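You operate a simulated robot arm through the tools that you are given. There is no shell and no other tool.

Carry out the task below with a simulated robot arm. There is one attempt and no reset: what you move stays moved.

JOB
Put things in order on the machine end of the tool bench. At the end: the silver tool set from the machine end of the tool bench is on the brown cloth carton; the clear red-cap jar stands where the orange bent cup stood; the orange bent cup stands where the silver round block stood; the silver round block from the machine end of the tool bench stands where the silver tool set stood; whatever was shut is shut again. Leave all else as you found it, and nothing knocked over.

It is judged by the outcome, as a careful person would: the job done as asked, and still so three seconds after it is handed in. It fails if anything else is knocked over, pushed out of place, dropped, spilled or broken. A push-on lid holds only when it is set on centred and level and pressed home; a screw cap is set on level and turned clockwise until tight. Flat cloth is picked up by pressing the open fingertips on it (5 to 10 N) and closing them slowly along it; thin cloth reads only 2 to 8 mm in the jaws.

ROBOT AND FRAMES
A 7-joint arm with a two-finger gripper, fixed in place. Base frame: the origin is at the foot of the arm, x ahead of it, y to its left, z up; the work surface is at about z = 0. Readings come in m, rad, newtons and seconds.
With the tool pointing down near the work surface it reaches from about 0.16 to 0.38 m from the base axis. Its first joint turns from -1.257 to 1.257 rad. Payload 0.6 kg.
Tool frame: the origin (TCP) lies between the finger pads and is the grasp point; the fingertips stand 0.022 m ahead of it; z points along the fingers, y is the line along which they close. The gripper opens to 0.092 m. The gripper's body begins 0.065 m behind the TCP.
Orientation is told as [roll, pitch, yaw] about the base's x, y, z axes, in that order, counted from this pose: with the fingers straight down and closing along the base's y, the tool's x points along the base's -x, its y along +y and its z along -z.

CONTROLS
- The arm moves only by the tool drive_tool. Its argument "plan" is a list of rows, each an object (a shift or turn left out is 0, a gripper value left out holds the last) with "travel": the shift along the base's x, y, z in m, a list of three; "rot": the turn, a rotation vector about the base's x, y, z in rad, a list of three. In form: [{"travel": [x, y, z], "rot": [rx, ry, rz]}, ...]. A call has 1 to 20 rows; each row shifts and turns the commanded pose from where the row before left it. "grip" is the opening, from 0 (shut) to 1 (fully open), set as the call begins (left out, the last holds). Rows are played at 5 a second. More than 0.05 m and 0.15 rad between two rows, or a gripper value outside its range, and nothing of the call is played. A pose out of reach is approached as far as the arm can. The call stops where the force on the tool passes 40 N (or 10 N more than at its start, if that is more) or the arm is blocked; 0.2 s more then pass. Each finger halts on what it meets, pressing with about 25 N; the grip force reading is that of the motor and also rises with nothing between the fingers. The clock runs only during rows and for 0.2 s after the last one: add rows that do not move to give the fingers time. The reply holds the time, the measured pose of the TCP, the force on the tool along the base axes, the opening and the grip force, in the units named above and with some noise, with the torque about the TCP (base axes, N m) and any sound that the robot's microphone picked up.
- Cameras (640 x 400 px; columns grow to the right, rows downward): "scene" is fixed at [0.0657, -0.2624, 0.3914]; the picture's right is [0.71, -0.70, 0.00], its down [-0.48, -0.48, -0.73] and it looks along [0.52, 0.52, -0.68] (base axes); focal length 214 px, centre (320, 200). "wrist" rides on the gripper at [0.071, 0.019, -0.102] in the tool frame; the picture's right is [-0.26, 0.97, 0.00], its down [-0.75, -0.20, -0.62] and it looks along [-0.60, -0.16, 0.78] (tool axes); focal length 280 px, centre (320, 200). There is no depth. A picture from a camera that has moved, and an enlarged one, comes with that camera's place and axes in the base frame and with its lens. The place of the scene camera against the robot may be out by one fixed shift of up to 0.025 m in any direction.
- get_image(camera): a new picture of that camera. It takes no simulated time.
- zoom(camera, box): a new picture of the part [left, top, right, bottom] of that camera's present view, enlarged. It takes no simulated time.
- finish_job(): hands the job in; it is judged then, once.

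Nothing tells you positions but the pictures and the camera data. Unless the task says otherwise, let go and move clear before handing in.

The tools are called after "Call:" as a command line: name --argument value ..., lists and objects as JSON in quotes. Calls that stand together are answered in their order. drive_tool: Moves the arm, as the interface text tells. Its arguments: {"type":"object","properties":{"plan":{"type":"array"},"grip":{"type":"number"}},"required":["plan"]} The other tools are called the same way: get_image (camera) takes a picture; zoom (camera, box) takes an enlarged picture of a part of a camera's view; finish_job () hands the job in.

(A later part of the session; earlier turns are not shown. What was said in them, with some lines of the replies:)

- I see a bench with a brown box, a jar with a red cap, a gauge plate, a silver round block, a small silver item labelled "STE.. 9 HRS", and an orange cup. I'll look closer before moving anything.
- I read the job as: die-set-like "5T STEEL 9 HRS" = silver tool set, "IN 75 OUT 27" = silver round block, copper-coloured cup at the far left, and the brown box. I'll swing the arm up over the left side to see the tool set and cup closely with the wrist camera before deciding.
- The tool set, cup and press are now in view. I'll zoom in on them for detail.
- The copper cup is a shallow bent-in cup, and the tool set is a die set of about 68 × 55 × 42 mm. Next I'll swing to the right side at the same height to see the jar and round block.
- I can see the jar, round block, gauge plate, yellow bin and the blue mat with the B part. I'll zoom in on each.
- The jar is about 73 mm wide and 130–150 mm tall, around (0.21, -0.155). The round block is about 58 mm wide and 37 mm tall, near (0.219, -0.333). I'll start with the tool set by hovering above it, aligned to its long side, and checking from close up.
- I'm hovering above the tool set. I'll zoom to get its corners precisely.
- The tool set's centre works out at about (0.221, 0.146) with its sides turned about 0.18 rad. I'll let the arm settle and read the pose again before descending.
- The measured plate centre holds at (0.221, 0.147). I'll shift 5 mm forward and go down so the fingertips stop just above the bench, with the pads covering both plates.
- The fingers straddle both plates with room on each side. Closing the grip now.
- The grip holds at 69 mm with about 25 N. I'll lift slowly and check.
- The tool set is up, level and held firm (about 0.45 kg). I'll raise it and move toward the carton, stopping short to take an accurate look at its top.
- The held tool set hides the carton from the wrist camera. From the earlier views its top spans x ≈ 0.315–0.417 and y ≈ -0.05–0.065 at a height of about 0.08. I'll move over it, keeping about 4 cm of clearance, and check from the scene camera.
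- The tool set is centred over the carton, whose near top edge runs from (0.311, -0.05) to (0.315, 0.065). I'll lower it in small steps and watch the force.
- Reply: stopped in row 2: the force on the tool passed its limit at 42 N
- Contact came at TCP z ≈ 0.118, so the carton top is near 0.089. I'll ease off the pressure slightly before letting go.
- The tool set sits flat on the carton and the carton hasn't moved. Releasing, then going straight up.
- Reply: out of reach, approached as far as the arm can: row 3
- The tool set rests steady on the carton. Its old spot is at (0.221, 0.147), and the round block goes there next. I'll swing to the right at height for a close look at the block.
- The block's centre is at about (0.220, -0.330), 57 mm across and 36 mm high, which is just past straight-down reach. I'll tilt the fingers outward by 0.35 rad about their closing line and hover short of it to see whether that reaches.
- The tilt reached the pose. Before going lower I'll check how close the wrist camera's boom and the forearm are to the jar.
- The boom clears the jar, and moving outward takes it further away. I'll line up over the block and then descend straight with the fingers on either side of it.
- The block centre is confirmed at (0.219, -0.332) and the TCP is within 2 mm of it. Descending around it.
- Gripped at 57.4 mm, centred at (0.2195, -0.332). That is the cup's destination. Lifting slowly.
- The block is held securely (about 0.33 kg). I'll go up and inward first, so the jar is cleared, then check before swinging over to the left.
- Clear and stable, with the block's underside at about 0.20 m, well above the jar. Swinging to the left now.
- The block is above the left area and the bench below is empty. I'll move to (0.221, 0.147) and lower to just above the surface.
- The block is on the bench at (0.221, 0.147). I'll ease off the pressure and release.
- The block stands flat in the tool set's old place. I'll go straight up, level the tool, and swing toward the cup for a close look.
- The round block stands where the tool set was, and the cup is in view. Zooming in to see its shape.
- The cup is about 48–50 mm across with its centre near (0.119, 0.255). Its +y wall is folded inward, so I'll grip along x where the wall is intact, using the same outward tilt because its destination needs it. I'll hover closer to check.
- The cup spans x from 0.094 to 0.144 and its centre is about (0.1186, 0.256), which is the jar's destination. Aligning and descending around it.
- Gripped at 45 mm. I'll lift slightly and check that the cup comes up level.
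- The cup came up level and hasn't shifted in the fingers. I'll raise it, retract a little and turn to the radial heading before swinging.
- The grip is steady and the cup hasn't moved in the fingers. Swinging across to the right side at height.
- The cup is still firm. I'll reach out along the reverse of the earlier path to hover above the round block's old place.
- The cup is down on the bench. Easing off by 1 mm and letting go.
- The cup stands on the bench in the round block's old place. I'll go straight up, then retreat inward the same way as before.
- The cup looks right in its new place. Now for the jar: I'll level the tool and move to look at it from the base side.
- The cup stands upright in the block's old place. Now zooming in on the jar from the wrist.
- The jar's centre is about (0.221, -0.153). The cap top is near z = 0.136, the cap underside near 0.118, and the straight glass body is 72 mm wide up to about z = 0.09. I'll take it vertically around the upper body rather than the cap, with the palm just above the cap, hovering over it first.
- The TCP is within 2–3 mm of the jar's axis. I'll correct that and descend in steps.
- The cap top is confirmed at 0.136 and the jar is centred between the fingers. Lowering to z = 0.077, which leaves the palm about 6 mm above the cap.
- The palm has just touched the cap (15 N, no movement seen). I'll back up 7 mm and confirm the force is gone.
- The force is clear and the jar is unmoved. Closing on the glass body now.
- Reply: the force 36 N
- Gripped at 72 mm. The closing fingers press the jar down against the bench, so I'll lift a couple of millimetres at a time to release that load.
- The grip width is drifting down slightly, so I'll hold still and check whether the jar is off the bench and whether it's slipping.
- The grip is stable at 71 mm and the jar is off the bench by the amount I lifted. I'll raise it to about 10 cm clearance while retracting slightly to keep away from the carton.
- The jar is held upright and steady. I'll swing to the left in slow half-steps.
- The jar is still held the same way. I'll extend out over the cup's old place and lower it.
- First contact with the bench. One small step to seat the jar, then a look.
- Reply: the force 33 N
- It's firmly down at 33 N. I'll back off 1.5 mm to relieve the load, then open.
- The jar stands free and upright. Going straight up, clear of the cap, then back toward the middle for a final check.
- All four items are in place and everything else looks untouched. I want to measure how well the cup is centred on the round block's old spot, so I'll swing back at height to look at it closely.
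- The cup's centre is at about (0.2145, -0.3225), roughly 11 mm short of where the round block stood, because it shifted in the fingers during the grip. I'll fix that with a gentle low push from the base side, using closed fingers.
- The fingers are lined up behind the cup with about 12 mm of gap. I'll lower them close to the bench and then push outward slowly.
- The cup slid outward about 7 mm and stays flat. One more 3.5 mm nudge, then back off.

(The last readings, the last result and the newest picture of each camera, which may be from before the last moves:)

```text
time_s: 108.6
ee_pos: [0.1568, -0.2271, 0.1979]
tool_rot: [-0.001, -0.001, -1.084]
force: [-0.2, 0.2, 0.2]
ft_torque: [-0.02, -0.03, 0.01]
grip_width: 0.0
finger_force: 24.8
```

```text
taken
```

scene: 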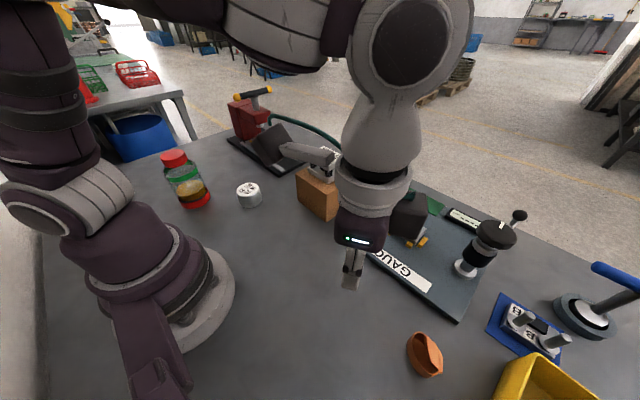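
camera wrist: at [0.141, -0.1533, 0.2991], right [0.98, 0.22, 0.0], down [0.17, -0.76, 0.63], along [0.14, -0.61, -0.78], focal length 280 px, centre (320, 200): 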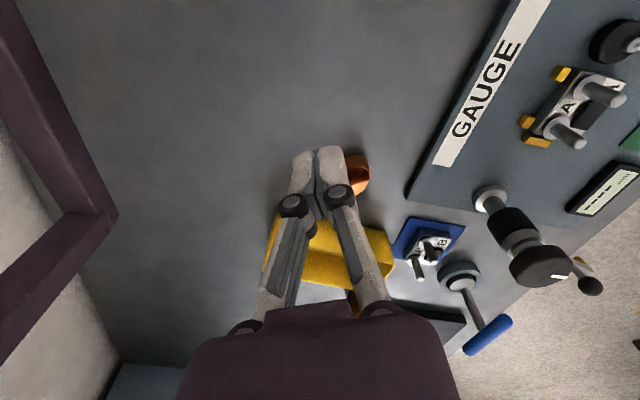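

The cup now sits at the expected image position. I'll return the arm to a neutral pose and check everything before handing in.

Call:
drive_tool --plan '[{"travel": [0.007, 0.0252, 0.008], "rot": [0, 0, 0.1204]}, {"travel": [0.007, 0.0252, 0.008], "rot": [0, 0, 0.1204]}, {"travel": [0.007, 0.0252, 0.008], "rot": [0, 0, 0.1204]}, {"travel": [0.007, 0.0252, 0.008], "rot": [0, 0, 0.1204]}, {"travel": [0.007, 0.0252, 0.008], "rot": [0, 0, 0.1204]}, {"travel": [0.007, 0.0252, 0.008], "rot": [0, 0, 0.1204]}, {"travel": [0.007, 0.0252, 0.002], "rot": [0, 0, 0.1204]}, {"travel": [0.007, 0.0252, 0], "rot": [0, 0, 0.1204]}, {"travel": [0.007, 0.0252, 0], "rot": [0, 0, 0.1204]}, {"travel": [0, 0, 0]}, {"travel": [0, 0, 0]}, {"travel": [0, 0, 0]}]' --grip 1.0

Call:
get_image --camera "wrist"

Call:
get_image --camera "scene"

Call:
zoom --camera "scene" --box '[140, 130, 370, 250]'

Call:
zoom --camera "scene" --box '[340, 180, 640, 400]'

```text
time_s: 111.2
ee_pos: [0.2202, 0.0018, 0.2437]
tool_rot: [-0.002, -0.002, 0.0]
force: [-0.3, 0.0, 0.0]
ft_torque: [0.02, 0.02, 0.02]
grip_width: 0.0925
finger_force: 0.0
```

```text
taken
camera wrist: at [0.1485, 0.0225, 0.3457], right [0.26, 0.96, 0.0], down [0.75, -0.2, 0.63], along [0.6, -0.17, -0.78], focal length 280 px, centre (320, 200)
```

wrist: 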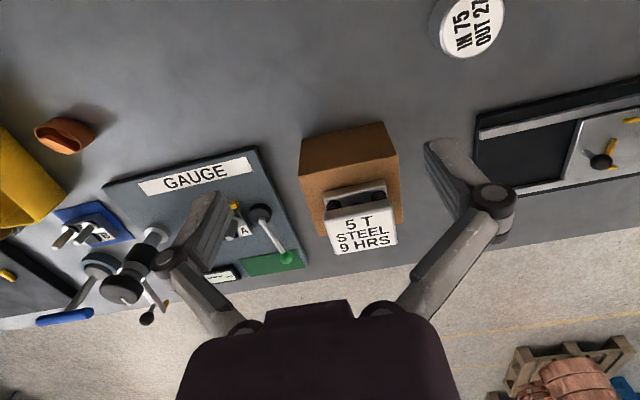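

```text
taken
```

scene: 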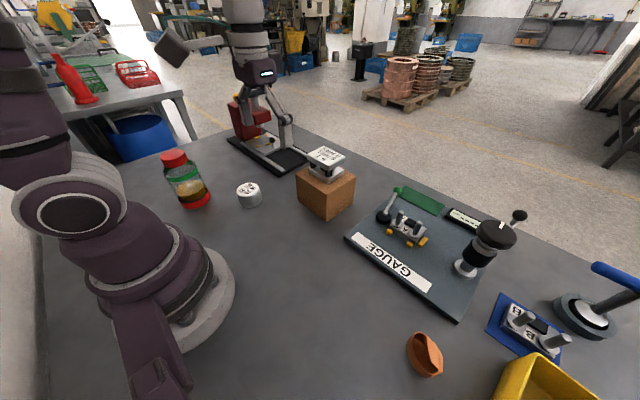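

```text
2.78 times, centred on (255, 190) of scene
camera zoom: at [0.0657, -0.2624, 0.3914], right [0.71, -0.7, 0.0], down [-0.48, -0.48, -0.73], along [0.52, 0.52, -0.68], focal length 597 px, centre (501, 228)
```

zoom: 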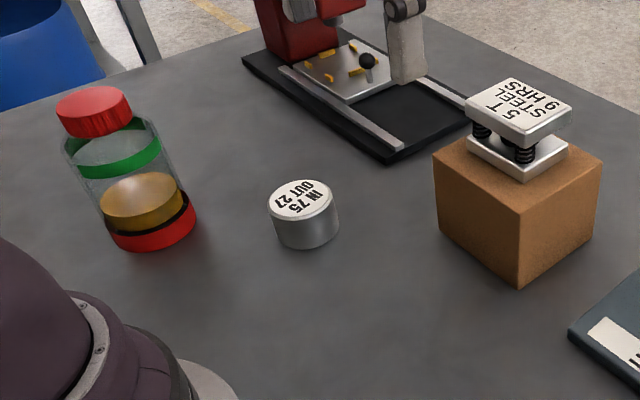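

```text
1.82 times, centred on (490, 290) of scene
camera zoom: at [0.0657, -0.2624, 0.3914], right [0.71, -0.7, 0.0], down [-0.48, -0.48, -0.73], along [0.52, 0.52, -0.68], focal length 390 px, centre (11, 36)
```

zoom: 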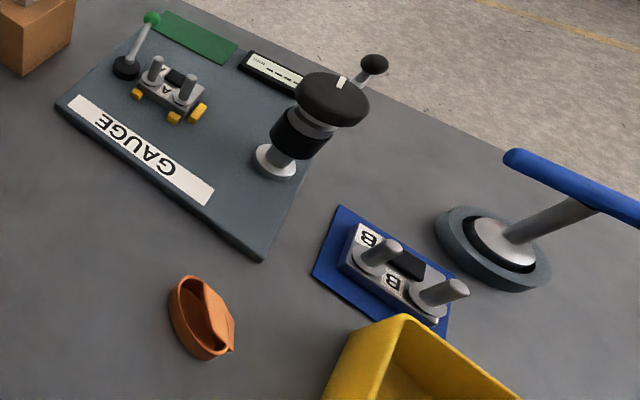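

The final state, measured from the pictures:
- **Tool set:** it rests flat on the brown carton.
- **Round block:** it stands where the tool set stood.
- **Cup:** it stands upright where the round block stood.
- **Jar:** it stands upright with its cap on, where the cup stood.

The gauge plate, bin, press and carton haven't moved, and the arm is clear, so I'm handing in.

Call:
finish_job

```text
The job is handed in.
```

The job is handed in, and the four items are where you asked. I read the "silver tool set" as the spring-plated "5 T STEEL 9 HRS" piece and the "silver round block" as the "IN 75 OUT 27" cylinder.

- **Tool set:** it rests flat on the brown carton, slightly behind the centre of its top. The carton did not move.
- **Round block:** it stands where the tool set stood, within a couple of millimetres.
- **Orange bent cup:** it stands upright where the round block stood. It slid in the fingers and first came down about 11 mm short. I pushed it outward with closed fingers, and in the last pictures it was within a few millimetres of the spot.
- **Red-cap jar:** it stands upright where the cup stood. I held it by the glass and the cap stayed on. The gripper's palm touched the cap once with about 15 N before I backed off, and nothing shifted.

Nothing else looked moved or knocked over in the final pictures. Nothing had to be opened, so there was nothing to shut again. The arm is open and clear of everything.
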